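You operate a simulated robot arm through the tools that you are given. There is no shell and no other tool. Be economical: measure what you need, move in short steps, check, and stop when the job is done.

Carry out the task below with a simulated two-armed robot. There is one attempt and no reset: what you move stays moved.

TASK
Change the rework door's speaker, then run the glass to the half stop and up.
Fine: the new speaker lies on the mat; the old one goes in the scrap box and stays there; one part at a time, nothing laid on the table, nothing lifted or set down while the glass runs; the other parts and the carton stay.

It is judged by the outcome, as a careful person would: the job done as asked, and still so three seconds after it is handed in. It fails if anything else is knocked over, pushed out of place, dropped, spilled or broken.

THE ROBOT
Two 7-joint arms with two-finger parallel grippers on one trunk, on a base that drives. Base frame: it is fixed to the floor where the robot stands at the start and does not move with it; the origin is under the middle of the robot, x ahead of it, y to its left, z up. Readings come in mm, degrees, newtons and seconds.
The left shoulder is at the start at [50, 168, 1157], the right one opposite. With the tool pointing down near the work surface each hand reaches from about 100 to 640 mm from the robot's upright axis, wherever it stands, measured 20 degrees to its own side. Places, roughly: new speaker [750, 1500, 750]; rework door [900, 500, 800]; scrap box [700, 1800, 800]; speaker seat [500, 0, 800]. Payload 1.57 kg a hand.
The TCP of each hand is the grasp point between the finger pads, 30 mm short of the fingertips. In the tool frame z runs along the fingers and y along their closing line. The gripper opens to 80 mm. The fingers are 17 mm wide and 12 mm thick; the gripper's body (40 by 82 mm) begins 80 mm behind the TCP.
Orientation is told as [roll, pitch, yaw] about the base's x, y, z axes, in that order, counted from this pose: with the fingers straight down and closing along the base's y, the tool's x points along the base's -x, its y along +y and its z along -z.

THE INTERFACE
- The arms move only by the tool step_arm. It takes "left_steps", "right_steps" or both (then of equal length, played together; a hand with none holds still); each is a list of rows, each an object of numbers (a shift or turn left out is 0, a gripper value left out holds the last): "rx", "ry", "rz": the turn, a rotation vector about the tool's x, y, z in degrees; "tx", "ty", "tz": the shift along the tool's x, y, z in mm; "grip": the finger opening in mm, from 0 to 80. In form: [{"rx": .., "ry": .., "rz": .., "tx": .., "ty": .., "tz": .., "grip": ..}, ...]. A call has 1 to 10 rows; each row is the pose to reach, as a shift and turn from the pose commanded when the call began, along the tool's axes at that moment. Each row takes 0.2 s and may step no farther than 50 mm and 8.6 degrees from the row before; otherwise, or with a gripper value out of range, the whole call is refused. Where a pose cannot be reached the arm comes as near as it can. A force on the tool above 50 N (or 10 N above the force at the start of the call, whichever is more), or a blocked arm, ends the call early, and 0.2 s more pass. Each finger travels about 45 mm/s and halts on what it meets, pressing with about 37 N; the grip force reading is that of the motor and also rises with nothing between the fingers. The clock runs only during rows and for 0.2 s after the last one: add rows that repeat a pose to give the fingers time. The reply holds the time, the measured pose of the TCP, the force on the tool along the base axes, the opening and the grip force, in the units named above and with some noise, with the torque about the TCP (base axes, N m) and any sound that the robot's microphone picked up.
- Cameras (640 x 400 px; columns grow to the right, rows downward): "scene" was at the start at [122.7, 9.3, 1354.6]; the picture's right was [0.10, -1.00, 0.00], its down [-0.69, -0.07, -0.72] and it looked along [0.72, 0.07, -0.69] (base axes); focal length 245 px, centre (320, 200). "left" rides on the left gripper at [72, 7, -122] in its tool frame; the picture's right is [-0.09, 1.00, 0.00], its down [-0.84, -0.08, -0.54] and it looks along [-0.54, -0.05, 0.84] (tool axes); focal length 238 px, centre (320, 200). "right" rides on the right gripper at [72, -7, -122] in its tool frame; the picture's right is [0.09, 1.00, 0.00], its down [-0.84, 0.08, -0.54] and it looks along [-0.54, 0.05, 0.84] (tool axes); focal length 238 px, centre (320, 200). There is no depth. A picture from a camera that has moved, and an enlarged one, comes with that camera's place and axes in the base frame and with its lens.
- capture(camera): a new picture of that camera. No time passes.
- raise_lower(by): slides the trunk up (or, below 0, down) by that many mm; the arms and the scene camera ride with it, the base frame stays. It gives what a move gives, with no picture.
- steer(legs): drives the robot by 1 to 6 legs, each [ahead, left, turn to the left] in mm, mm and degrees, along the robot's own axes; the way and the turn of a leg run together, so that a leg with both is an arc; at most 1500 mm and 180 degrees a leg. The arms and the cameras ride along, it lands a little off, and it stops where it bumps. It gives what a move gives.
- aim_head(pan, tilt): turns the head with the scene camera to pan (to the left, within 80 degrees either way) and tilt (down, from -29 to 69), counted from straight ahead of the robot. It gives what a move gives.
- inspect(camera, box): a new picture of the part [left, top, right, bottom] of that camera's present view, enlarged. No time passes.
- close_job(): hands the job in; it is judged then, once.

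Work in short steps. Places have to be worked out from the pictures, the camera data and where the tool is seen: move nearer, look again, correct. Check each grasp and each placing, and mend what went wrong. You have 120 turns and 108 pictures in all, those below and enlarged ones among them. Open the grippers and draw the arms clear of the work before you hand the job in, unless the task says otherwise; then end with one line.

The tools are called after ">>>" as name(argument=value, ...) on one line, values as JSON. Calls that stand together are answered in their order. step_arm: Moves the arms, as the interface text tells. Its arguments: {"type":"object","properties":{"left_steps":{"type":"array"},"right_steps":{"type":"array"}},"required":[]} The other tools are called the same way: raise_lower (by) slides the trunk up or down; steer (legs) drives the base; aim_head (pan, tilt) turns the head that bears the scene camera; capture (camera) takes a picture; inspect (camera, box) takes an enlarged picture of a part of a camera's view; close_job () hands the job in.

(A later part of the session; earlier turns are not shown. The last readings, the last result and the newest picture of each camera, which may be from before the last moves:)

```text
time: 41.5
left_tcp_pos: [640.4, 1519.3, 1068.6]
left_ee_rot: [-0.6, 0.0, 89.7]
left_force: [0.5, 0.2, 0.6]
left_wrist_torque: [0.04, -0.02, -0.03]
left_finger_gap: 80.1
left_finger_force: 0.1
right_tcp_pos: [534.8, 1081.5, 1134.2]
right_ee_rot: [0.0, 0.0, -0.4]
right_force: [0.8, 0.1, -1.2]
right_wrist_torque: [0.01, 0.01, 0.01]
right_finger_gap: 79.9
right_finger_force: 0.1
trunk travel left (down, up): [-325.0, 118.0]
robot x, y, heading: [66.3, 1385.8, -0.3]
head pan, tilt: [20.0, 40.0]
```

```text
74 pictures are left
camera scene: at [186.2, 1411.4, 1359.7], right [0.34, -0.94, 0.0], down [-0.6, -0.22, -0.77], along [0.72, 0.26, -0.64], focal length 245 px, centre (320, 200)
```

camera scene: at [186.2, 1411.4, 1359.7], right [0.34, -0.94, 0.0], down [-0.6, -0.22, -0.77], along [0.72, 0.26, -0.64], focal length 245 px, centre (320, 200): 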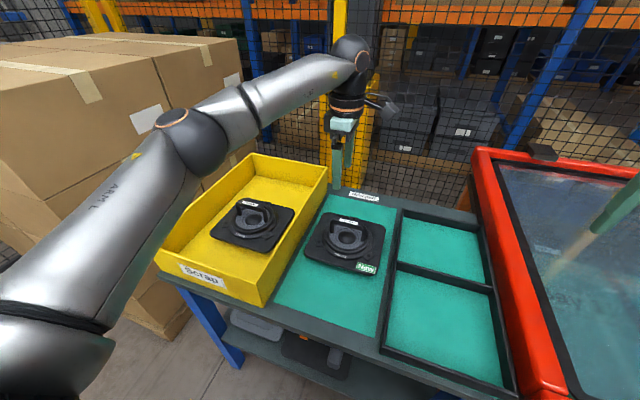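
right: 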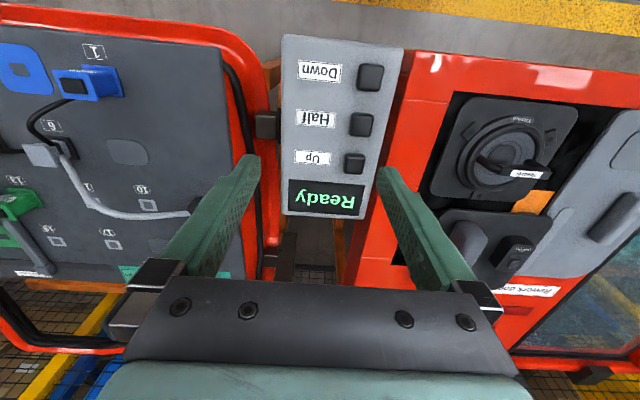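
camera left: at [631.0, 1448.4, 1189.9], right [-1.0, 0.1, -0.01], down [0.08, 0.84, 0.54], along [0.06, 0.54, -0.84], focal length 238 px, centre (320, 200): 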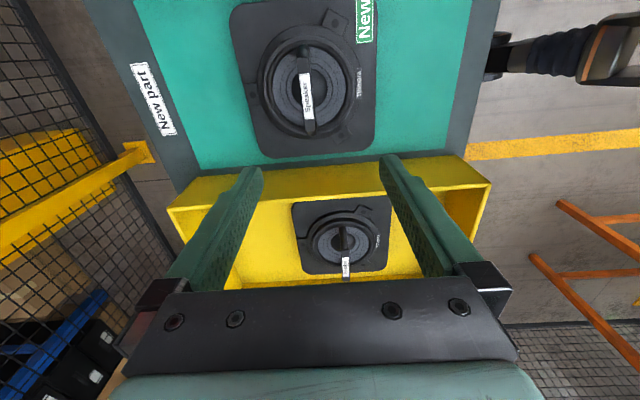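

New speaker's bar is near [653, 1495], top z≈888, aligned like the old one. I move over it and descend partway.

>>> step_arm(left_steps=[{"ty": -6, "tx": 14, "tz": 0, "rx": -0.6}, {"ty": -13, "tx": 28, "tz": 30, "rx": -0.6}, {"ty": -13, "tx": 28, "tz": 75, "rx": -0.6}, {"ty": -13, "tx": 28, "tz": 120, "rx": -0.6}, {"ty": -13, "tx": 28, "tz": 143, "rx": -0.6}])

>>> capture(camera="left")

>>> inspect(camera="scene", box=[270, 140, 420, 290])

```text
time: 42.7
left_tcp_pos: [654.8, 1489.9, 926.4]
left_ee_rot: [0.0, 0.2, 89.7]
left_force: [1.3, 1.5, 0.1]
left_wrist_torque: [-0.03, 0.0, 0.01]
left_finger_gap: 80.3
left_finger_force: 0.1
right_tcp_pos: [536.7, 1082.5, 1134.6]
right_ee_rot: [0.0, 0.0, -0.3]
right_force: [0.8, -0.3, 0.3]
right_wrist_torque: [0.01, -0.02, 0.03]
right_finger_gap: 80.0
right_finger_force: 0.1
trunk travel left (down, up): [-325.0, 118.0]
robot x, y, heading: [65.2, 1384.9, -0.3]
head pan, tilt: [20.0, 40.0]
```

```text
73 pictures are left
camera left: at [647.4, 1419.8, 1048.3], right [-1.0, 0.1, 0.0], down [0.08, 0.84, 0.54], along [0.05, 0.54, -0.84], focal length 238 px, centre (320, 200)
```

left: 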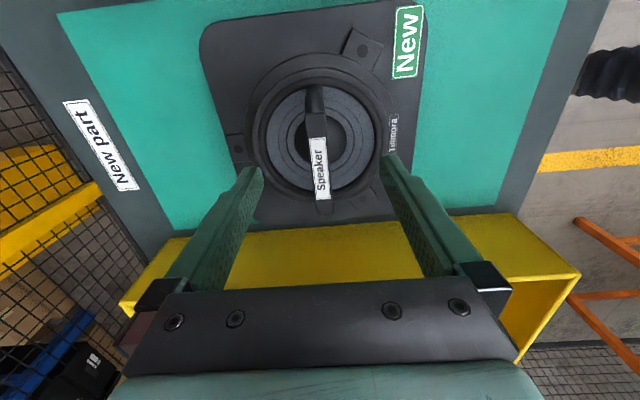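

```text
2.67 times, centred on (345, 215) of scene
camera zoom: at [186.3, 1412.0, 1359.7], right [0.34, -0.94, 0.0], down [-0.61, -0.22, -0.77], along [0.72, 0.26, -0.64], focal length 653 px, centre (253, 160)
```

zoom: 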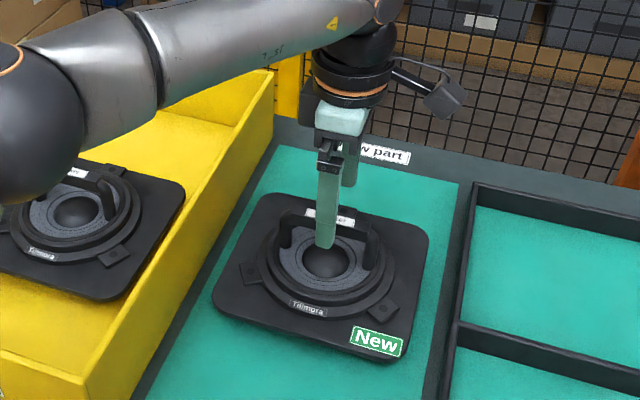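

Well centred. I descend to z≈878 slowly and look before closing.

>>> step_arm(left_steps=[{"tz": 10}, {"tz": 20}, {"tz": 30}, {"tz": 40}, {"tz": 44}, {"tz": 48}])

>>> capture(camera="left")

```text
time: 44.1
left_tcp_pos: [654.1, 1491.4, 878.1]
left_ee_rot: [0.0, 0.1, 89.7]
left_force: [1.1, -0.4, 0.8]
left_wrist_torque: [0.01, -0.01, 0.05]
left_finger_gap: 79.9
left_finger_force: 0.1
right_tcp_pos: [535.8, 1081.7, 1134.8]
right_ee_rot: [0.0, 0.1, -0.3]
right_force: [1.0, -0.1, 0.6]
right_wrist_torque: [-0.03, -0.01, 0.01]
right_finger_gap: 80.2
right_finger_force: 0.1
trunk travel left (down, up): [-325.0, 118.0]
robot x, y, heading: [69.3, 1387.7, -0.4]
head pan, tilt: [20.0, 40.0]
```

```text
71 pictures are left
camera left: at [646.8, 1419.9, 999.5], right [-1.0, 0.1, 0.0], down [0.08, 0.84, 0.54], along [0.05, 0.54, -0.84], focal length 238 px, centre (320, 200)
```

left: 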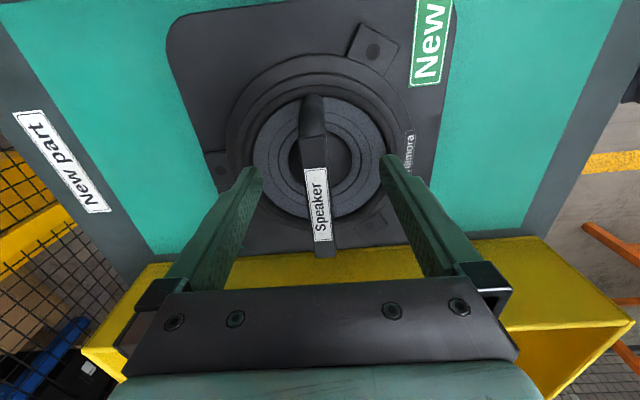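

The view nearly matches the earlier grip; I shift 2.5 mm in +x, yaw +1.5°, and close.

>>> step_arm(left_steps=[{"ty": -2.5, "rz": -1.5}, {"ty": -2.5, "rz": -1.5, "grip": 40}, {"ty": -2.5, "rz": -1.5, "grip": 10}, {"ty": -2.5, "rz": -1.5, "grip": 5}, {"ty": -2.5, "rz": -1.5, "grip": 5}, {"ty": -2.5, "rz": -1.5, "grip": 5}, {"ty": -2.5, "rz": -1.5, "grip": 5}])

>>> capture(camera="left")

```text
time: 45.7
left_tcp_pos: [656.9, 1491.4, 877.7]
left_ee_rot: [0.1, 0.2, 91.2]
left_force: [-2.8, -0.5, -0.1]
left_wrist_torque: [-0.11, 0.0, -0.03]
left_finger_gap: 13.7
left_finger_force: 30.2
right_tcp_pos: [535.7, 1081.5, 1135.1]
right_ee_rot: [0.0, -0.1, -0.3]
right_force: [-0.5, -0.1, 0.2]
right_wrist_torque: [0.0, 0.0, 0.0]
right_finger_gap: 80.2
right_finger_force: 0.0
trunk travel left (down, up): [-325.0, 118.0]
robot x, y, heading: [67.1, 1379.9, -0.4]
head pan, tilt: [20.0, 40.0]
```

```text
70 pictures are left
camera left: at [650.7, 1419.7, 999.5], right [-1.0, 0.07, 0.0], down [0.06, 0.84, 0.54], along [0.04, 0.54, -0.84], focal length 238 px, centre (320, 200)
```

left: 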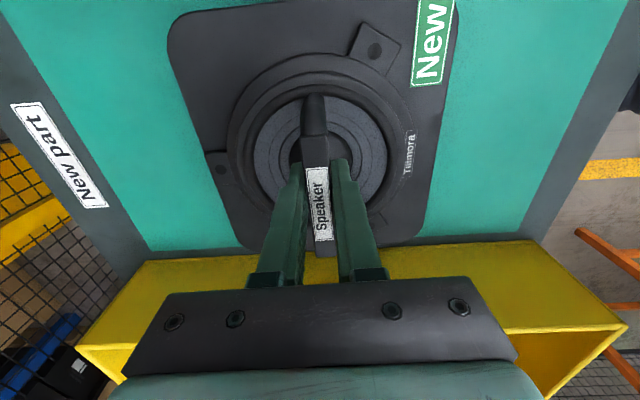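

Grip matches the previous one almost exactly. I lift it clear.

>>> step_arm(left_steps=[{"tz": -10}, {"tz": -25}, {"tz": -60}, {"tz": -100}, {"tz": -140}, {"tz": -185}])

>>> capture(camera="scene")

>>> capture(camera="left")

```text
time: 47.1
left_tcp_pos: [656.1, 1491.1, 1062.9]
left_ee_rot: [0.0, 0.1, 91.1]
left_force: [-0.3, 0.8, -8.1]
left_wrist_torque: [-0.04, 0.0, 0.01]
left_finger_gap: 14.1
left_finger_force: 30.7
right_tcp_pos: [535.7, 1080.3, 1132.6]
right_ee_rot: [0.0, -0.1, -0.3]
right_force: [-1.3, 0.5, 0.1]
right_wrist_torque: [0.01, 0.0, 0.0]
right_finger_gap: 80.3
right_finger_force: 0.1
trunk travel left (down, up): [-325.0, 118.0]
robot x, y, heading: [64.9, 1384.3, -0.2]
head pan, tilt: [20.0, 40.0]
```

```text
69 pictures are left
camera scene: at [186.4, 1411.8, 1359.7], right [0.34, -0.94, 0.0], down [-0.61, -0.22, -0.77], along [0.72, 0.26, -0.64], focal length 245 px, centre (320, 200)
```

scene: 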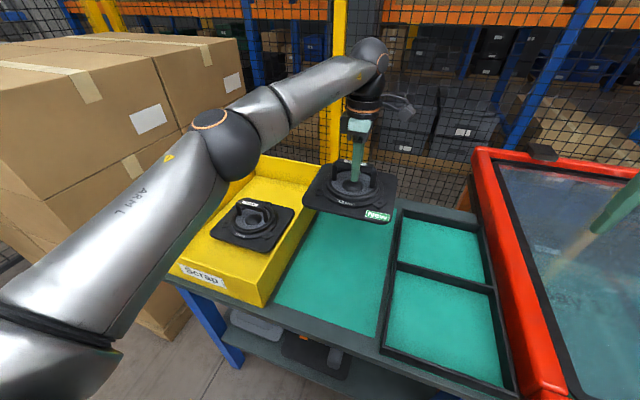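

```text
68 pictures are left
camera left: at [650.5, 1420.2, 1184.5], right [-1.0, 0.07, 0.0], down [0.06, 0.84, 0.54], along [0.04, 0.54, -0.84], focal length 238 px, centre (320, 200)
```

left: 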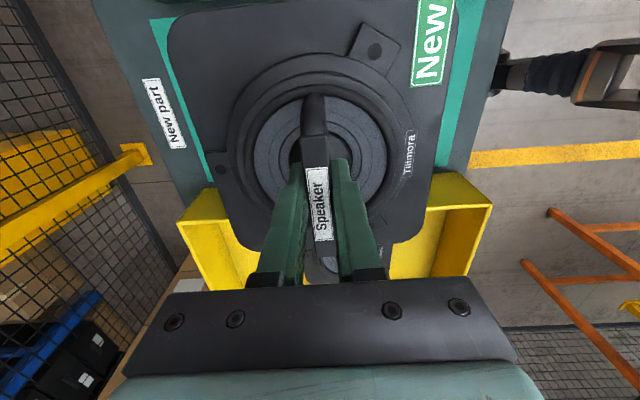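

Holding firmly. I drive back to the door: back off, right, then forward.

>>> steer(legs=[[-180, 0, 0], [0, -1384, 0]])

>>> aim_head(pan=0, tilt=50)

>>> capture(camera="scene")

```text
time: 55.1
left_tcp_pos: [481.6, 114.9, 1062.8]
left_ee_rot: [0.1, 0.1, 91.6]
left_force: [-0.5, -0.2, -7.9]
left_wrist_torque: [-0.05, -0.01, 0.0]
left_finger_gap: 14.0
left_finger_force: 30.0
right_tcp_pos: [363.4, -297.4, 1133.9]
right_ee_rot: [0.1, 0.1, 0.2]
right_force: [0.5, -0.5, 0.4]
right_wrist_torque: [0.01, 0.02, -0.03]
right_finger_gap: 80.1
right_finger_force: 0.1
trunk travel left (down, up): [-325.0, 118.0]
robot x, y, heading: [-108.6, 0.0, 0.0]
head pan, tilt: [20.0, 40.0]
```

```text
time: 55.9
left_tcp_pos: [483.1, 114.7, 1062.0]
left_ee_rot: [0.1, 0.1, 91.5]
left_force: [0.2, 0.8, -7.2]
left_wrist_torque: [-0.03, -0.02, 0.02]
left_finger_gap: 14.1
left_finger_force: 30.1
right_tcp_pos: [362.6, -295.8, 1134.3]
right_ee_rot: [0.0, -0.1, 0.2]
right_force: [-0.1, 0.0, -0.5]
right_wrist_torque: [-0.02, 0.0, 0.03]
right_finger_gap: 79.9
right_finger_force: 0.1
trunk travel left (down, up): [-325.0, 118.0]
robot x, y, heading: [-110.0, -1.7, 0.1]
head pan, tilt: [0.0, 50.0]
```

```text
67 pictures are left
camera scene: at [8.4, 1.9, 1345.5], right [0.0, -1.0, 0.0], down [-0.77, 0.0, -0.64], along [0.64, 0.0, -0.77], focal length 245 px, centre (320, 200)
```

scene: 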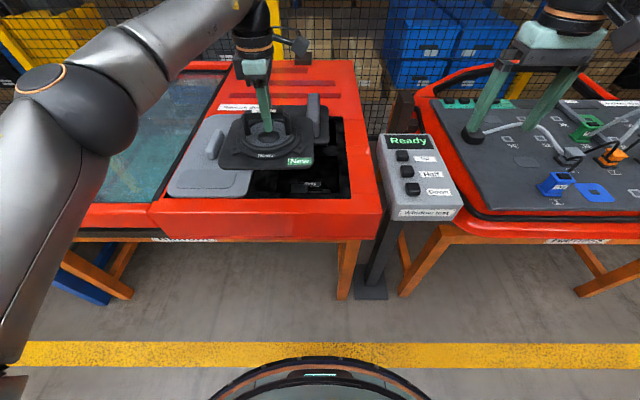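

Back at the door with robot at x≈-110. I look at the empty well enlarged before moving forward.

>>> inspect(camera="scene", box=[150, 80, 390, 230])

>>> steer(legs=[[108, 0, 0]])

```text
2.67 times, centred on (270, 155) of scene
camera zoom: at [8.4, 1.9, 1345.5], right [0.0, -1.0, 0.0], down [-0.77, 0.0, -0.64], along [0.64, 0.0, -0.77], focal length 653 px, centre (453, 320)
```

zoom: 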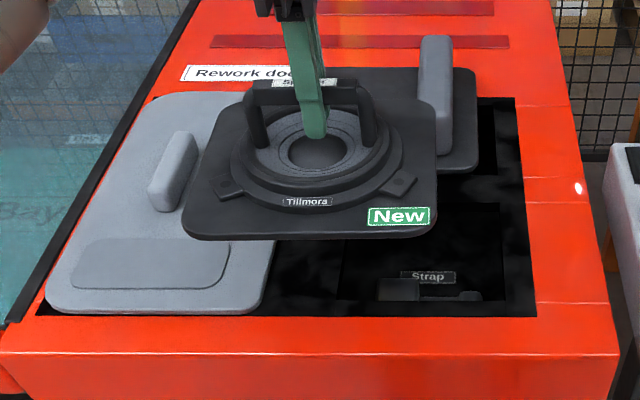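

```text
time: 57.1
left_tcp_pos: [586.4, 115.6, 1061.0]
left_ee_rot: [0.2, 0.1, 91.5]
left_force: [-0.3, -1.0, -8.5]
left_wrist_torque: [-0.03, 0.0, -0.01]
left_finger_gap: 14.1
left_finger_force: 30.4
right_tcp_pos: [469.0, -297.7, 1134.5]
right_ee_rot: [0.0, 0.0, 0.0]
right_force: [0.3, 0.7, 0.3]
right_wrist_torque: [-0.06, 0.01, 0.01]
right_finger_gap: 80.1
right_finger_force: 0.0
trunk travel left (down, up): [-325.0, 118.0]
robot x, y, heading: [-1.4, 0.9, 0.4]
head pan, tilt: [0.0, 50.0]
```

Now a clear view of the well from here, with the speaker off to the left.

>>> inspect(camera="scene", box=[240, 120, 400, 260])

>>> capture(camera="right")

```text
2.86 times, centred on (320, 190) of scene
camera zoom: at [114.4, 2.0, 1345.3], right [0.0, -1.0, 0.0], down [-0.77, 0.0, -0.64], along [0.64, 0.0, -0.77], focal length 700 px, centre (320, 229)
```

zoom: 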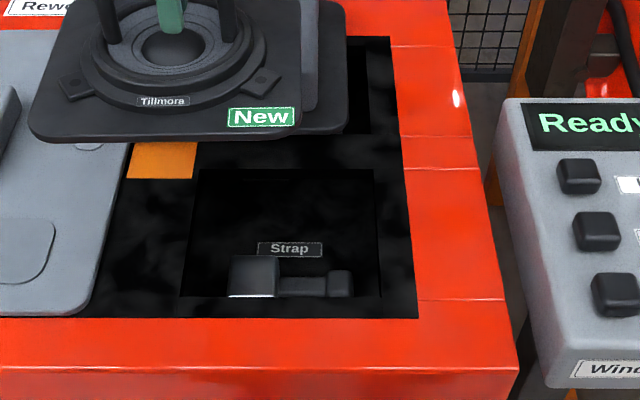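

```text
64 pictures are left
camera right: at [397.7, -304.9, 1255.4], right [-0.09, 1.0, 0.0], down [0.84, 0.08, 0.54], along [0.54, 0.05, -0.84], focal length 238 px, centre (320, 200)
```

right: 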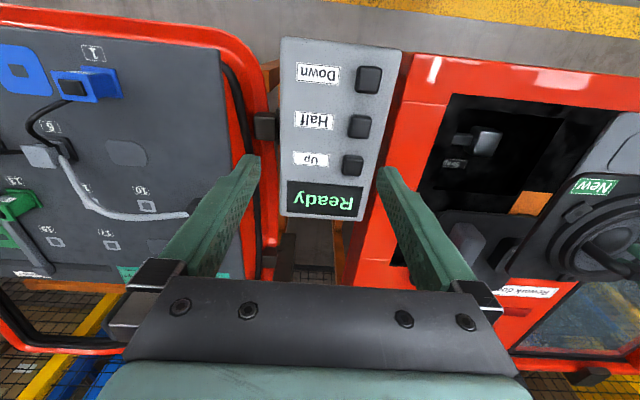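

Opening centre is about (544, 36), matching where the old one sat (TCP ≈[540, 32.5, 903], yaw 89.8). I move the new speaker there at height.

>>> step_arm(left_steps=[{"tx": 20, "ty": 12, "rz": 1.7}, {"tx": 41, "ty": 24, "rz": 1.7}, {"tx": 62, "ty": 36, "rz": 1.7}, {"tx": 81.4, "ty": 48, "rz": 1.7}, {"tx": 81.4, "ty": 48, "rz": 1.7}])

>>> step_arm(left_steps=[{"tz": 25}, {"tz": 50}, {"tz": 75}, {"tz": 100}, {"tz": 100}])

>>> inspect(camera="scene", box=[230, 130, 370, 250])

>>> capture(camera="left")

```text
time: 58.3
left_tcp_pos: [539.8, 32.3, 1062.1]
left_ee_rot: [0.1, 0.1, 89.8]
left_force: [0.4, -0.1, -7.6]
left_wrist_torque: [-0.03, -0.04, -0.01]
left_finger_gap: 14.0
left_finger_force: 30.4
right_tcp_pos: [468.3, -297.1, 1133.6]
right_ee_rot: [-0.1, 0.0, 0.2]
right_force: [0.0, -0.4, 0.2]
right_wrist_torque: [0.0, 0.01, -0.02]
right_finger_gap: 80.0
right_finger_force: 0.0
trunk travel left (down, up): [-325.0, 118.0]
robot x, y, heading: [-4.6, 2.7, -0.2]
head pan, tilt: [0.0, 50.0]
```

```text
time: 59.5
left_tcp_pos: [537.7, 30.6, 960.6]
left_ee_rot: [0.1, 0.1, 89.8]
left_force: [0.6, -1.0, -7.5]
left_wrist_torque: [-0.03, 0.0, -0.03]
left_finger_gap: 14.0
left_finger_force: 30.1
right_tcp_pos: [468.6, -296.3, 1135.1]
right_ee_rot: [0.0, 0.1, 0.1]
right_force: [-0.2, 0.6, -0.4]
right_wrist_torque: [-0.02, 0.02, 0.0]
right_finger_gap: 79.9
right_finger_force: 0.1
trunk travel left (down, up): [-325.0, 118.0]
robot x, y, heading: [-4.6, 1.7, 0.1]
head pan, tilt: [0.0, 50.0]
```

```text
3.33 times, centred on (300, 190) of scene
camera zoom: at [113.3, 1.9, 1345.5], right [0.0, -1.0, 0.0], down [-0.77, 0.0, -0.64], along [0.64, 0.0, -0.77], focal length 816 px, centre (387, 233)
```

zoom: 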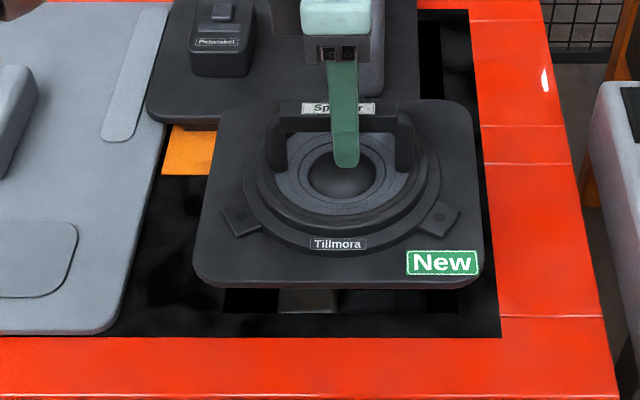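

```text
62 pictures are left
camera left: at [531.0, -41.2, 1082.2], right [-1.0, 0.09, 0.0], down [0.08, 0.84, 0.54], along [0.05, 0.54, -0.84], focal length 238 px, centre (320, 200)
```

left: 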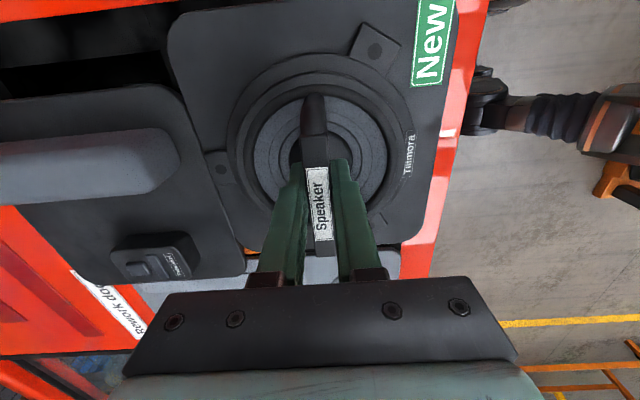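

By the camera pose I'm ~2 mm short in x and y of the seated place. I correct that and lower slowly.

>>> step_arm(left_steps=[{"tx": -2, "ty": -2}, {"tx": -2, "ty": -2, "tz": 8}, {"tx": -2, "ty": -2, "tz": 16}, {"tx": -2, "ty": -2, "tz": 24}, {"tx": -2, "ty": -2, "tz": 29}, {"tx": -2, "ty": -2, "tz": 34}])

>>> capture(camera="left")

>>> inspect(camera="scene", box=[230, 130, 370, 250])

```text
time: 60.9
left_tcp_pos: [540.4, 34.1, 928.3]
left_ee_rot: [0.1, 0.1, 89.8]
left_force: [0.3, -0.2, -7.7]
left_wrist_torque: [-0.05, 0.03, -0.01]
left_finger_gap: 13.7
left_finger_force: 30.7
right_tcp_pos: [467.7, -297.2, 1134.1]
right_ee_rot: [0.1, 0.0, 0.1]
right_force: [-0.1, -0.4, -0.3]
right_wrist_torque: [0.0, -0.02, -0.05]
right_finger_gap: 80.2
right_finger_force: 0.1
trunk travel left (down, up): [-325.0, 118.0]
robot x, y, heading: [-3.7, -2.5, 0.3]
head pan, tilt: [0.0, 50.0]
```

```text
61 pictures are left
camera left: at [534.6, -37.6, 1049.6], right [-1.0, 0.1, 0.0], down [0.08, 0.84, 0.54], along [0.05, 0.54, -0.84], focal length 238 px, centre (320, 200)
```

left: 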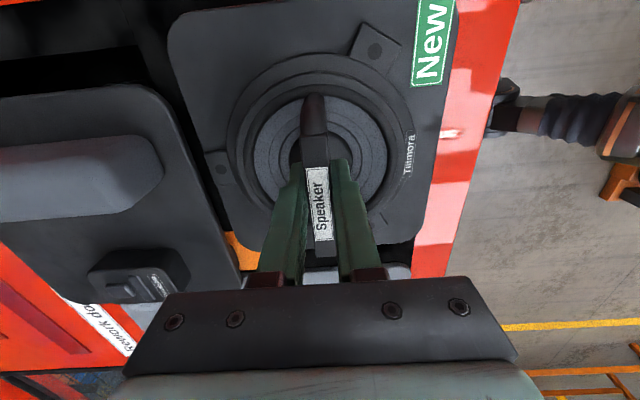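

```text
3.33 times, centred on (300, 190) of scene
camera zoom: at [113.5, 2.0, 1345.4], right [0.0, -1.0, 0.0], down [-0.77, 0.0, -0.64], along [0.64, 0.0, -0.77], focal length 816 px, centre (387, 233)
```

zoom: 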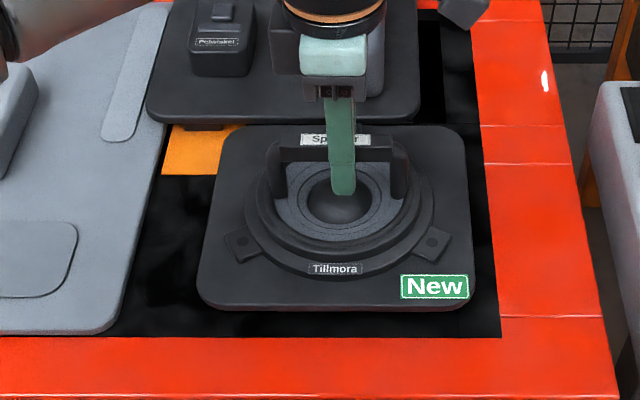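

Slightly overshot by ~1.5 mm; correcting and lowering in fine steps.

>>> step_arm(left_steps=[{"tx": 1.5, "ty": 1.5}, {"tx": 1.5, "ty": 1.5, "tz": 3}, {"tx": 1.5, "ty": 1.5, "tz": 6}, {"tx": 1.5, "ty": 1.5, "tz": 9}, {"tx": 1.5, "ty": 1.5, "tz": 12}])

```text
time: 62.1
left_tcp_pos: [541.9, 32.9, 915.3]
left_ee_rot: [0.2, 0.1, 89.8]
left_force: [0.1, -0.3, -7.3]
left_wrist_torque: [-0.05, -0.01, -0.03]
left_finger_gap: 14.0
left_finger_force: 30.5
right_tcp_pos: [469.0, -296.7, 1135.0]
right_ee_rot: [0.1, 0.1, 0.1]
right_force: [0.1, -0.4, 0.9]
right_wrist_torque: [0.02, 0.03, 0.0]
right_finger_gap: 80.0
right_finger_force: 0.1
trunk travel left (down, up): [-325.0, 118.0]
robot x, y, heading: [-5.6, 2.3, -0.0]
head pan, tilt: [0.0, 50.0]
```

No side force at z 915, so it's entering cleanly. Continue in 2 mm steps.

>>> step_arm(left_steps=[{"tz": 2}, {"tz": 4}, {"tz": 6}, {"tz": 8}, {"tz": 10}, {"tz": 12}])

>>> inspect(camera="scene", box=[230, 130, 370, 250])

```text
time: 63.5
left_tcp_pos: [540.7, 31.2, 906.4]
left_ee_rot: [0.1, 0.1, 89.9]
left_force: [0.8, -0.5, -2.6]
left_wrist_torque: [0.04, -0.03, 0.11]
left_finger_gap: 13.8
left_finger_force: 30.4
right_tcp_pos: [467.5, -297.0, 1134.9]
right_ee_rot: [0.1, -0.1, 0.2]
right_force: [-0.4, 0.2, -0.3]
right_wrist_torque: [-0.04, -0.02, 0.0]
right_finger_gap: 79.9
right_finger_force: 0.0
trunk travel left (down, up): [-325.0, 118.0]
robot x, y, heading: [-5.6, -1.3, -0.1]
head pan, tilt: [0.0, 50.0]
```

```text
3.33 times, centred on (300, 190) of scene
camera zoom: at [113.1, 1.8, 1345.6], right [0.0, -1.0, 0.0], down [-0.77, 0.0, -0.64], along [0.64, 0.0, -0.77], focal length 816 px, centre (387, 233)
```

zoom: 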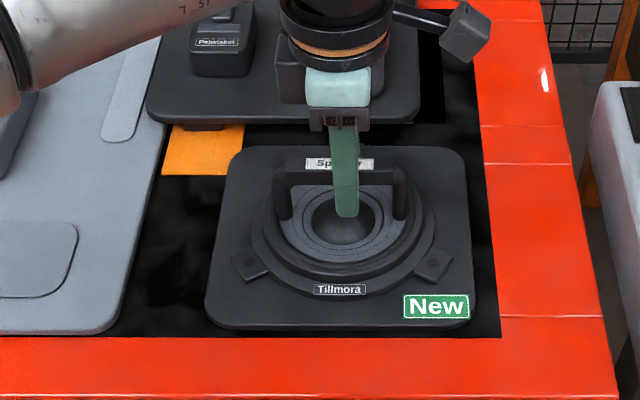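

Contact is beginning at z≈906. I press a few mm more, gently.

>>> step_arm(left_steps=[{"tz": 2}, {"tz": 4}, {"tz": 6}, {"tz": 8}])

>>> capture(camera="left")

```text
time: 64.5
left_tcp_pos: [539.7, 31.4, 895.5]
left_ee_rot: [0.0, 0.1, 89.9]
left_force: [10.7, -0.4, 3.8]
left_wrist_torque: [-0.12, 0.02, 0.06]
left_finger_gap: 13.9
left_finger_force: 14.6
right_tcp_pos: [468.3, -297.5, 1134.0]
right_ee_rot: [0.0, 0.0, 0.1]
right_force: [0.0, -0.5, 0.4]
right_wrist_torque: [-0.02, -0.05, 0.04]
right_finger_gap: 79.9
right_finger_force: 0.1
trunk travel left (down, up): [-325.0, 118.0]
robot x, y, heading: [-5.3, -5.0, 0.1]
head pan, tilt: [0.0, 50.0]
```

```text
58 pictures are left
camera left: at [532.4, -39.8, 1016.5], right [-1.0, 0.09, 0.0], down [0.08, 0.84, 0.54], along [0.05, 0.54, -0.84], focal length 238 px, centre (320, 200)
```

left: 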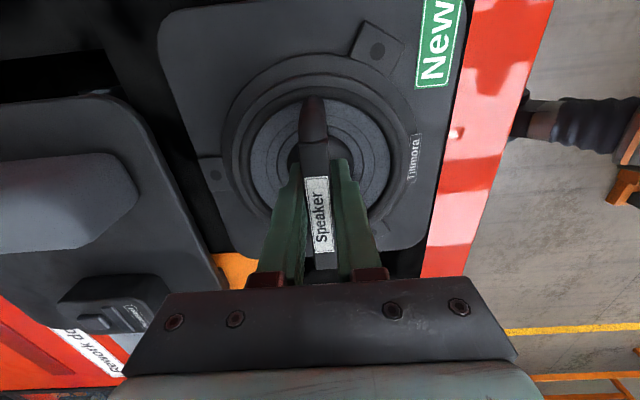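

The fingers slipped a little down the bar, meaning the speaker is bottomed in its seat. I open and look.

>>> step_arm(left_steps=[{"grip": 20}, {"grip": 35}, {"grip": 50}, {"grip": 65}, {"grip": 80}, {"grip": 80}])

>>> step_arm(left_steps=[{"tz": -8}, {"tz": -20}, {"tz": -40}, {"tz": -80}, {"tz": -120}])

>>> inspect(camera="scene", box=[230, 130, 370, 250])

>>> capture(camera="left")

```text
time: 65.9
left_tcp_pos: [539.8, 31.2, 896.9]
left_ee_rot: [0.0, 0.2, 89.7]
left_force: [-0.5, 1.3, -1.0]
left_wrist_torque: [-0.03, 0.01, 0.01]
left_finger_gap: 80.0
left_finger_force: 0.1
right_tcp_pos: [468.0, -298.1, 1135.3]
right_ee_rot: [-0.1, -0.1, 0.1]
right_force: [0.0, -0.2, -0.3]
right_wrist_torque: [0.0, 0.02, 0.0]
right_finger_gap: 80.0
right_finger_force: 0.1
trunk travel left (down, up): [-325.0, 118.0]
robot x, y, heading: [-6.0, -0.7, 0.0]
head pan, tilt: [0.0, 50.0]
```

```text
time: 67.1
left_tcp_pos: [539.1, 30.7, 1017.2]
left_ee_rot: [0.0, 0.2, 89.9]
left_force: [-0.1, 0.4, 0.5]
left_wrist_torque: [-0.01, 0.01, 0.0]
left_finger_gap: 80.1
left_finger_force: 0.1
right_tcp_pos: [466.4, -297.6, 1135.7]
right_ee_rot: [0.0, -0.2, 0.0]
right_force: [0.3, 0.8, -0.2]
right_wrist_torque: [-0.02, -0.02, 0.03]
right_finger_gap: 80.0
right_finger_force: 0.0
trunk travel left (down, up): [-325.0, 118.0]
robot x, y, heading: [-2.8, 1.8, -0.2]
head pan, tilt: [0.0, 50.0]
```

```text
3.33 times, centred on (300, 190) of scene
camera zoom: at [112.3, 1.7, 1345.5], right [0.0, -1.0, 0.0], down [-0.77, 0.0, -0.64], along [0.64, 0.0, -0.77], focal length 816 px, centre (387, 233)
```

zoom: 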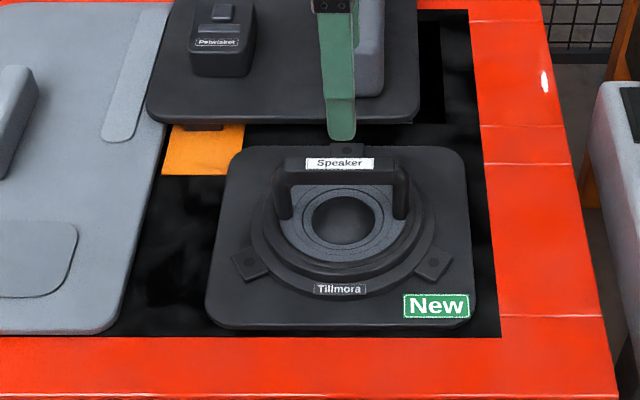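

```text
56 pictures are left
camera left: at [532.2, -41.5, 1138.7], right [-1.0, 0.1, 0.0], down [0.08, 0.84, 0.54], along [0.05, 0.54, -0.84], focal length 238 px, centre (320, 200)
```

left: 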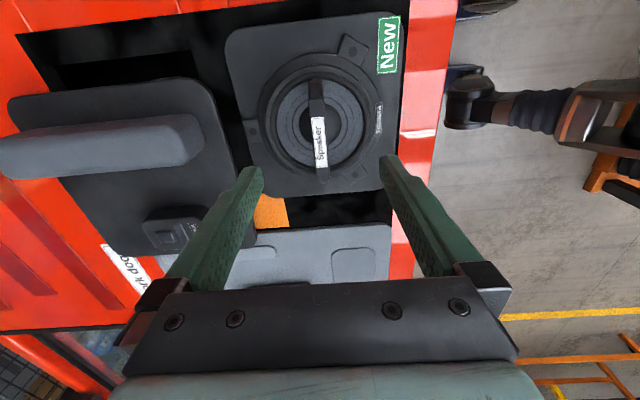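

The new speaker sits exactly where the old one was. Next the window test: I triangulate the Half button top at about [493, -232, 884], Up at [565, -233]. I close the right gripper and move over Half.

>>> step_arm(right_steps=[{"grip": 50, "tx": -8, "ty": 22}, {"grip": 20, "tx": -16, "ty": 44}, {"grip": 0, "tx": -25, "ty": 65}, {"grip": 0, "tx": -25, "ty": 65, "tz": 45}, {"grip": 0, "tx": -25, "ty": 65, "tz": 90}, {"grip": 0, "tx": -25, "ty": 65, "tz": 135}, {"grip": 0, "tx": -25, "ty": 65, "tz": 175}])

>>> capture(camera="right")

>>> inspect(camera="scene", box=[360, 120, 520, 270])

```text
time: 68.7
left_tcp_pos: [540.6, 30.1, 1016.3]
left_ee_rot: [0.1, 0.0, 89.8]
left_force: [-0.3, -0.9, 0.4]
left_wrist_torque: [-0.01, 0.0, 0.03]
left_finger_gap: 80.2
left_finger_force: 0.2
right_tcp_pos: [494.8, -234.0, 959.1]
right_ee_rot: [0.0, -0.1, 0.2]
right_force: [0.9, -0.2, -0.6]
right_wrist_torque: [-0.03, -0.01, -0.01]
right_finger_gap: 0.0
right_finger_force: 21.5
trunk travel left (down, up): [-325.0, 118.0]
robot x, y, heading: [-7.0, 2.6, 0.1]
head pan, tilt: [0.0, 50.0]
```

```text
55 pictures are left
camera right: at [423.7, -241.5, 1080.5], right [-0.09, 1.0, 0.0], down [0.84, 0.08, 0.54], along [0.54, 0.05, -0.84], focal length 238 px, centre (320, 200)
```

right: 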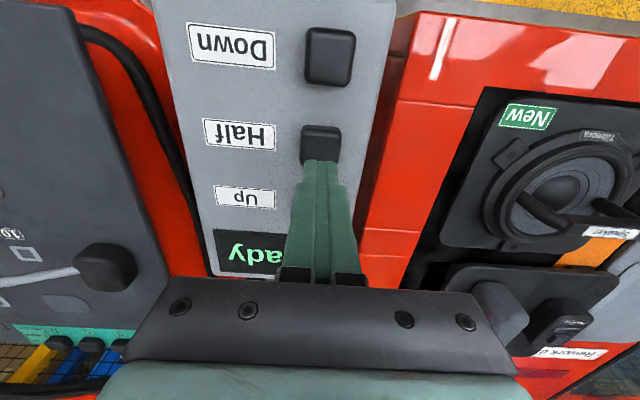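

```text
2.67 times, centred on (440, 195) of scene
camera zoom: at [112.9, 1.8, 1345.6], right [0.0, -1.0, 0.0], down [-0.77, 0.0, -0.64], along [0.64, 0.0, -0.77], focal length 653 px, centre (0, 213)
```

zoom: 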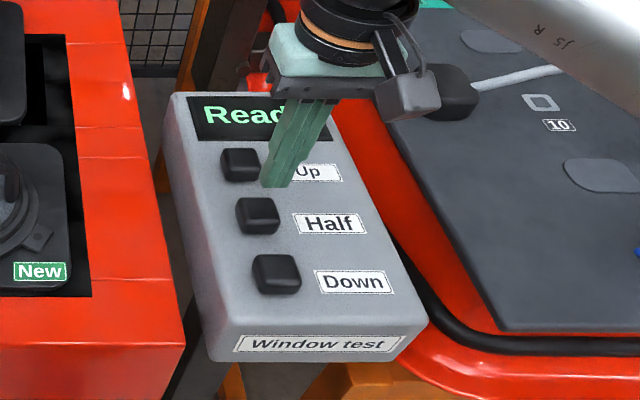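

Fingertip is nearly over Half (z 929 vs button top ~884). I lower to just above, then press in small steps.

>>> step_arm(right_steps=[{"tx": -3, "tz": 15}, {"tx": -3, "tz": 30}, {"tx": -3, "tz": 36}])

>>> inspect(camera="scene", box=[360, 120, 520, 270])

>>> capture(camera="right")

```text
time: 69.5
left_tcp_pos: [540.1, 30.4, 1015.6]
left_ee_rot: [0.0, 0.1, 89.8]
left_force: [0.1, 0.3, -0.3]
left_wrist_torque: [-0.02, 0.01, 0.0]
left_finger_gap: 80.0
left_finger_force: 0.0
right_tcp_pos: [497.4, -232.9, 924.0]
right_ee_rot: [0.0, -0.2, 0.0]
right_force: [-0.2, -0.9, 1.8]
right_wrist_torque: [-0.02, 0.02, -0.04]
right_finger_gap: 0.0
right_finger_force: 21.3
trunk travel left (down, up): [-325.0, 118.0]
robot x, y, heading: [-2.5, -0.4, 0.1]
head pan, tilt: [0.0, 50.0]
```

```text
2.67 times, centred on (440, 195) of scene
camera zoom: at [112.4, 1.9, 1345.6], right [0.0, -1.0, 0.0], down [-0.77, 0.0, -0.64], along [0.64, 0.0, -0.77], focal length 653 px, centre (0, 213)
```

zoom: 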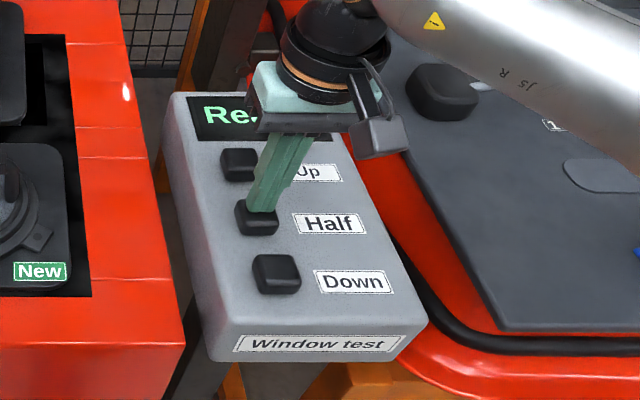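

```text
52 pictures are left
camera right: at [425.7, -240.6, 1045.8], right [-0.09, 1.0, 0.0], down [0.84, 0.08, 0.54], along [0.54, 0.05, -0.84], focal length 238 px, centre (320, 200)
```

right: 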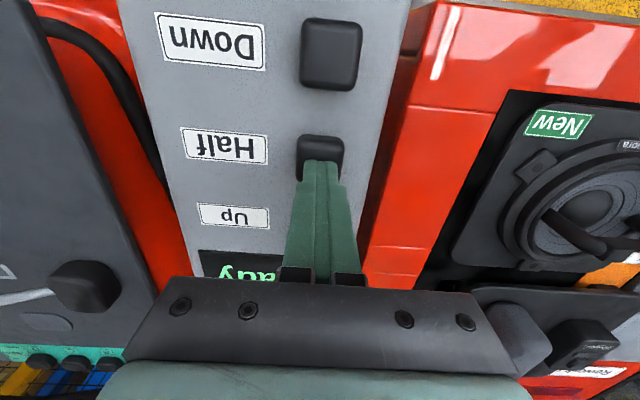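

Tip is above Half. I press down in 2 mm steps, then lift back at once.

>>> step_arm(right_steps=[{"tz": 4}, {"tz": 7}, {"tz": 9}, {"tz": 11}, {"tz": 13}, {"tz": 15}])

>>> inspect(camera="scene", box=[360, 120, 520, 270])

```text
time: 70.9
left_tcp_pos: [538.2, 30.7, 1019.9]
left_ee_rot: [-0.1, 0.2, 89.8]
left_force: [0.1, -1.0, -0.5]
left_wrist_torque: [0.01, -0.02, 0.01]
left_finger_gap: 80.1
left_finger_force: 0.1
right_tcp_pos: [497.3, -232.6, 916.4]
right_ee_rot: [0.1, -1.1, 0.0]
right_force: [2.5, -10.0, 40.0]
right_wrist_torque: [-0.3, 0.04, 0.3]
right_finger_gap: 0.0
right_finger_force: 21.2
trunk travel left (down, up): [-325.0, 118.0]
robot x, y, heading: [-3.5, -1.6, 0.1]
head pan, tilt: [0.0, 50.0]
```

```text
2.67 times, centred on (440, 195) of scene
camera zoom: at [109.4, 2.4, 1346.2], right [0.0, -1.0, 0.0], down [-0.76, 0.0, -0.65], along [0.65, 0.0, -0.76], focal length 653 px, centre (0, 213)
```

zoom: 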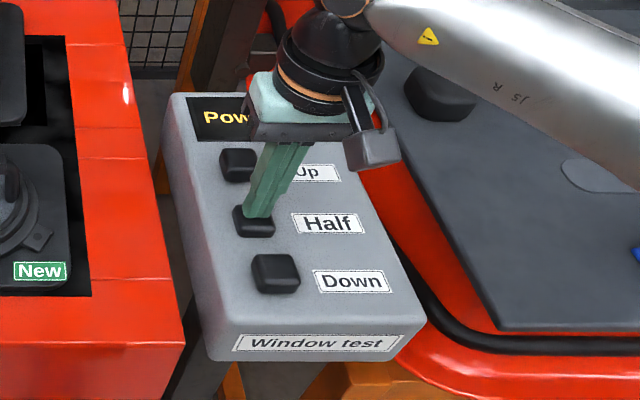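

Pressed (40 N); the display turned amber "Pow…". I lift off and read it.

>>> step_arm(right_steps=[{"tz": -12}, {"tz": -24, "tx": 20}, {"tz": -34, "tx": 60}])

>>> inspect(camera="scene", box=[360, 120, 520, 270])

>>> capture(camera="scene")

```text
time: 71.7
left_tcp_pos: [540.0, 29.4, 1017.5]
left_ee_rot: [0.0, 0.1, 89.8]
left_force: [-0.1, -0.4, -0.7]
left_wrist_torque: [-0.02, -0.01, 0.0]
left_finger_gap: 80.3
left_finger_force: 0.3
right_tcp_pos: [435.1, -230.5, 943.6]
right_ee_rot: [0.0, 0.1, 0.2]
right_force: [-0.1, 0.1, -0.2]
right_wrist_torque: [0.01, 0.0, 0.01]
right_finger_gap: 0.2
right_finger_force: 21.2
trunk travel left (down, up): [-325.0, 118.0]
robot x, y, heading: [-4.3, -0.1, 0.2]
head pan, tilt: [0.0, 50.0]
```

```text
2.67 times, centred on (440, 195) of scene
camera zoom: at [112.1, 1.9, 1345.4], right [0.0, -1.0, 0.0], down [-0.77, 0.0, -0.64], along [0.64, 0.0, -0.77], focal length 653 px, centre (0, 213)
```

zoom: 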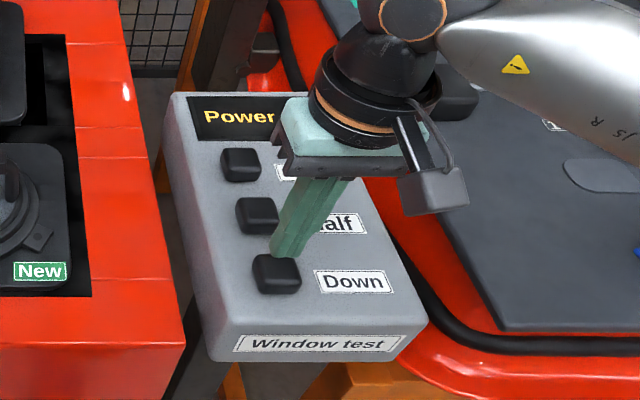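

```text
49 pictures are left
camera scene: at [112.1, 1.9, 1345.4], right [0.0, -1.0, 0.0], down [-0.77, 0.0, -0.64], along [0.64, 0.0, -0.77], focal length 245 px, centre (320, 200)
```

scene: 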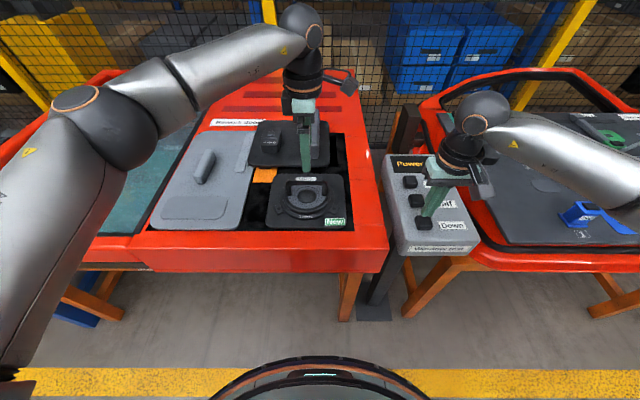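

I raise the hand further away to read the full display.

>>> step_arm(right_steps=[{"tz": -40, "ty": -20}, {"tz": -80, "ty": -50, "tx": 20}, {"tz": -120, "ty": -90, "tx": 40}])

>>> inspect(camera="scene", box=[360, 120, 520, 270])

```text
refused: row 2 steps farther than a row can; nothing moved
```

```text
2.67 times, centred on (440, 195) of scene
camera zoom: at [112.1, 1.9, 1345.4], right [0.0, -1.0, 0.0], down [-0.77, 0.0, -0.64], along [0.64, 0.0, -0.77], focal length 653 px, centre (0, 213)
```

zoom: 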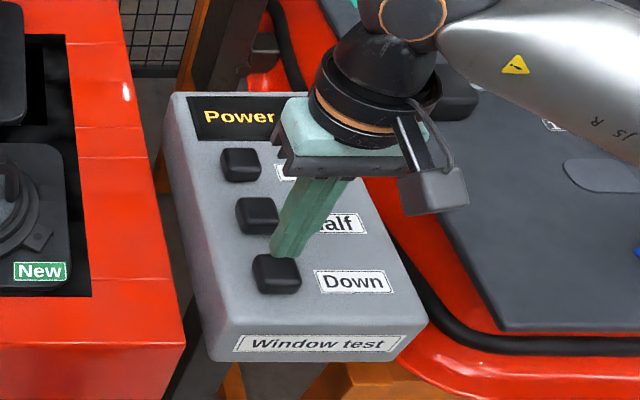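

The step was too long; repeating with shorter rows.

>>> step_arm(right_steps=[{"tz": -35, "ty": -20}, {"tz": -65, "ty": -50, "tx": 10}, {"tz": -95, "ty": -80, "tx": 20}])

>>> inspect(camera="scene", box=[360, 120, 520, 270])

>>> capture(camera="right")

```text
time: 72.5
left_tcp_pos: [540.1, 30.4, 1016.4]
left_ee_rot: [0.1, 0.1, 89.8]
left_force: [0.1, 0.4, 0.5]
left_wrist_torque: [0.0, 0.01, 0.0]
left_finger_gap: 80.3
left_finger_force: 0.1
right_tcp_pos: [416.4, -312.6, 1037.6]
right_ee_rot: [0.0, -0.1, 0.2]
right_force: [0.2, 0.0, -0.1]
right_wrist_torque: [-0.02, -0.02, -0.01]
right_finger_gap: 0.0
right_finger_force: 21.0
trunk travel left (down, up): [-325.0, 118.0]
robot x, y, heading: [-4.4, -2.4, 0.1]
head pan, tilt: [0.0, 50.0]
```

```text
2.67 times, centred on (440, 195) of scene
camera zoom: at [112.3, 1.7, 1345.6], right [0.0, -1.0, 0.0], down [-0.77, 0.0, -0.64], along [0.64, 0.0, -0.77], focal length 653 px, centre (0, 213)
```

zoom: 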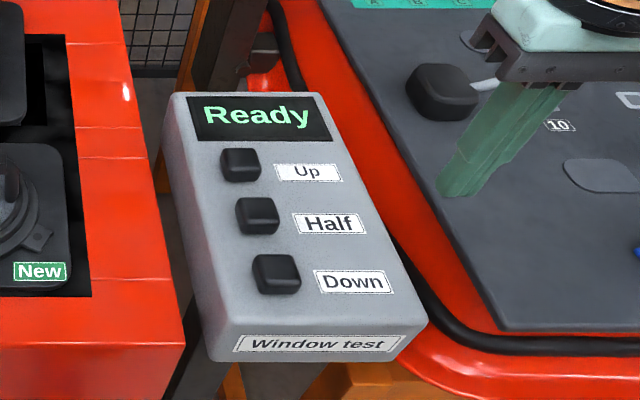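

```text
46 pictures are left
camera right: at [344.4, -320.1, 1159.2], right [-0.1, 1.0, 0.0], down [0.84, 0.08, 0.54], along [0.54, 0.05, -0.84], focal length 238 px, centre (320, 200)
```

right: 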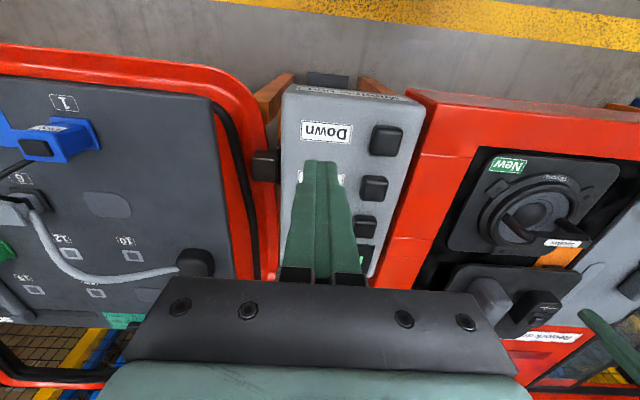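

The display is back to "Ready"; I need to know whether the glass moved and what else is on the door. I zoom on the door modules and look at the glass.

>>> inspect(camera="left", box=[0, 0, 400, 300])

>>> aim_head(pan=45, tilt=40)

>>> capture(camera="scene")

```text
1.33 times, centred on (200, 150) of left
camera zoom: at [532.3, -41.4, 1138.3], right [-1.0, 0.1, 0.0], down [0.08, 0.84, 0.54], along [0.05, 0.54, -0.84], focal length 318 px, centre (480, 267)
```

zoom: 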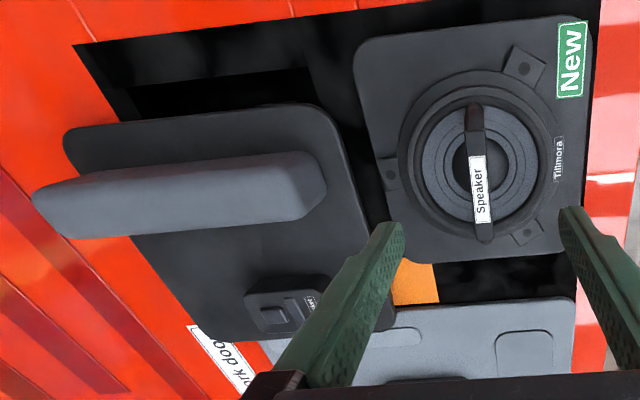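

```text
time: 73.6
left_tcp_pos: [539.9, 30.9, 1018.2]
left_ee_rot: [0.0, 0.1, 89.8]
left_force: [0.6, -0.4, 0.2]
left_wrist_torque: [0.01, 0.01, 0.01]
left_finger_gap: 79.8
left_finger_force: 0.0
right_tcp_pos: [416.6, -311.1, 1037.1]
right_ee_rot: [0.0, -0.1, 0.1]
right_force: [-0.4, 0.2, 0.2]
right_wrist_torque: [0.0, 0.03, -0.01]
right_finger_gap: 0.0
right_finger_force: 21.5
trunk travel left (down, up): [-325.0, 118.0]
robot x, y, heading: [-3.5, -3.4, 0.1]
head pan, tilt: [45.0, 40.0]
```

```text
44 pictures are left
camera scene: at [95.6, 61.9, 1359.7], right [0.71, -0.71, 0.0], down [-0.45, -0.46, -0.77], along [0.54, 0.54, -0.64], focal length 245 px, centre (320, 200)
```

scene: 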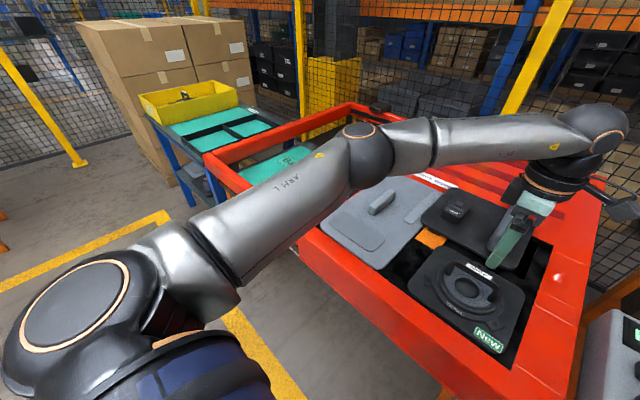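

I zoom on the glass frame region to see the glass position.

>>> inspect(camera="scene", box=[130, 70, 410, 250])

```text
2.22 times, centred on (270, 160) of scene
camera zoom: at [95.6, 61.9, 1359.7], right [0.71, -0.71, 0.0], down [-0.45, -0.46, -0.77], along [0.54, 0.54, -0.64], focal length 544 px, centre (431, 289)
```

zoom: 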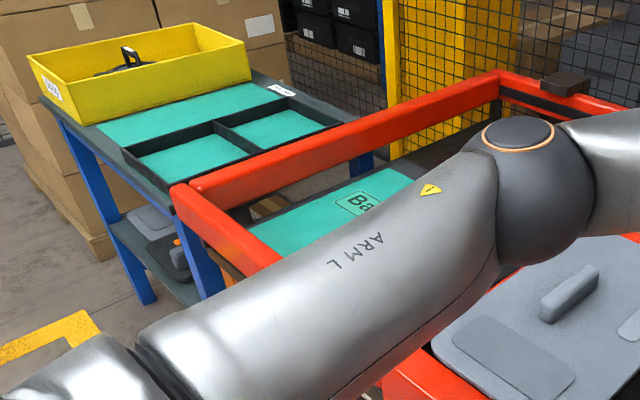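

The glass appears to have moved partway (its edge is now away from the frame). I move the left hand left and up to view the glass with its camera.

>>> step_arm(left_steps=[{"tx": -40, "tz": -20}, {"tx": -80, "tz": -40}, {"tx": -120, "tz": -60}, {"tx": -160, "tz": -80}, {"tx": -200, "tz": -90}])

>>> capture(camera="left")

>>> aim_head(pan=0, tilt=45)

>>> capture(camera="scene")

```text
time: 74.8
left_tcp_pos: [538.2, 233.5, 1106.9]
left_ee_rot: [0.0, 0.2, 89.8]
left_force: [0.9, 0.1, 0.1]
left_wrist_torque: [-0.02, -0.05, 0.0]
left_finger_gap: 79.9
left_finger_force: 0.2
right_tcp_pos: [417.0, -310.5, 1038.1]
right_ee_rot: [-0.1, -0.2, 0.1]
right_force: [0.2, 0.0, 0.0]
right_wrist_torque: [-0.02, -0.01, 0.01]
right_finger_gap: 0.0
right_finger_force: 21.0
trunk travel left (down, up): [-325.0, 118.0]
robot x, y, heading: [-2.4, -1.0, -0.2]
head pan, tilt: [45.0, 40.0]
```

```text
42 pictures are left
camera left: at [530.8, 163.9, 1228.1], right [-1.0, 0.1, 0.0], down [0.08, 0.84, 0.54], along [0.05, 0.54, -0.84], focal length 238 px, centre (320, 200)
```

left: 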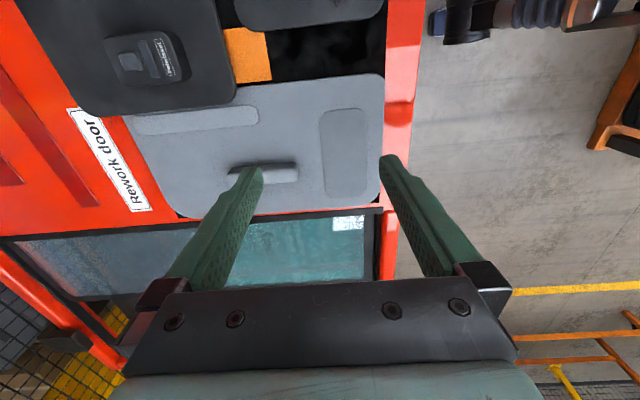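

```text
time: 75.9
left_tcp_pos: [538.9, 234.3, 1106.4]
left_ee_rot: [0.0, 0.1, 89.8]
left_force: [-0.1, 0.0, -0.6]
left_wrist_torque: [0.01, 0.0, -0.02]
left_finger_gap: 80.0
left_finger_force: 0.1
right_tcp_pos: [416.3, -311.1, 1036.8]
right_ee_rot: [0.0, -0.1, 0.2]
right_force: [-0.5, 0.2, 0.5]
right_wrist_torque: [-0.02, 0.02, -0.02]
right_finger_gap: 0.3
right_finger_force: 21.5
trunk travel left (down, up): [-325.0, 118.0]
robot x, y, heading: [-4.1, 1.5, 0.0]
head pan, tilt: [0.0, 45.0]
```

```text
41 pictures are left
camera scene: at [117.0, 2.0, 1352.5], right [0.0, -1.0, 0.0], down [-0.71, 0.0, -0.71], along [0.71, 0.0, -0.71], focal length 245 px, centre (320, 200)
```

scene: 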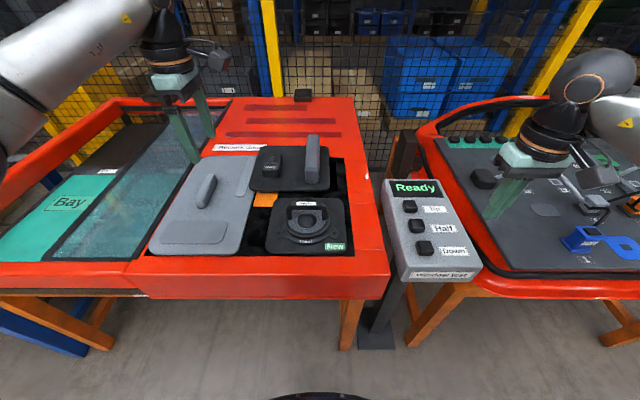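

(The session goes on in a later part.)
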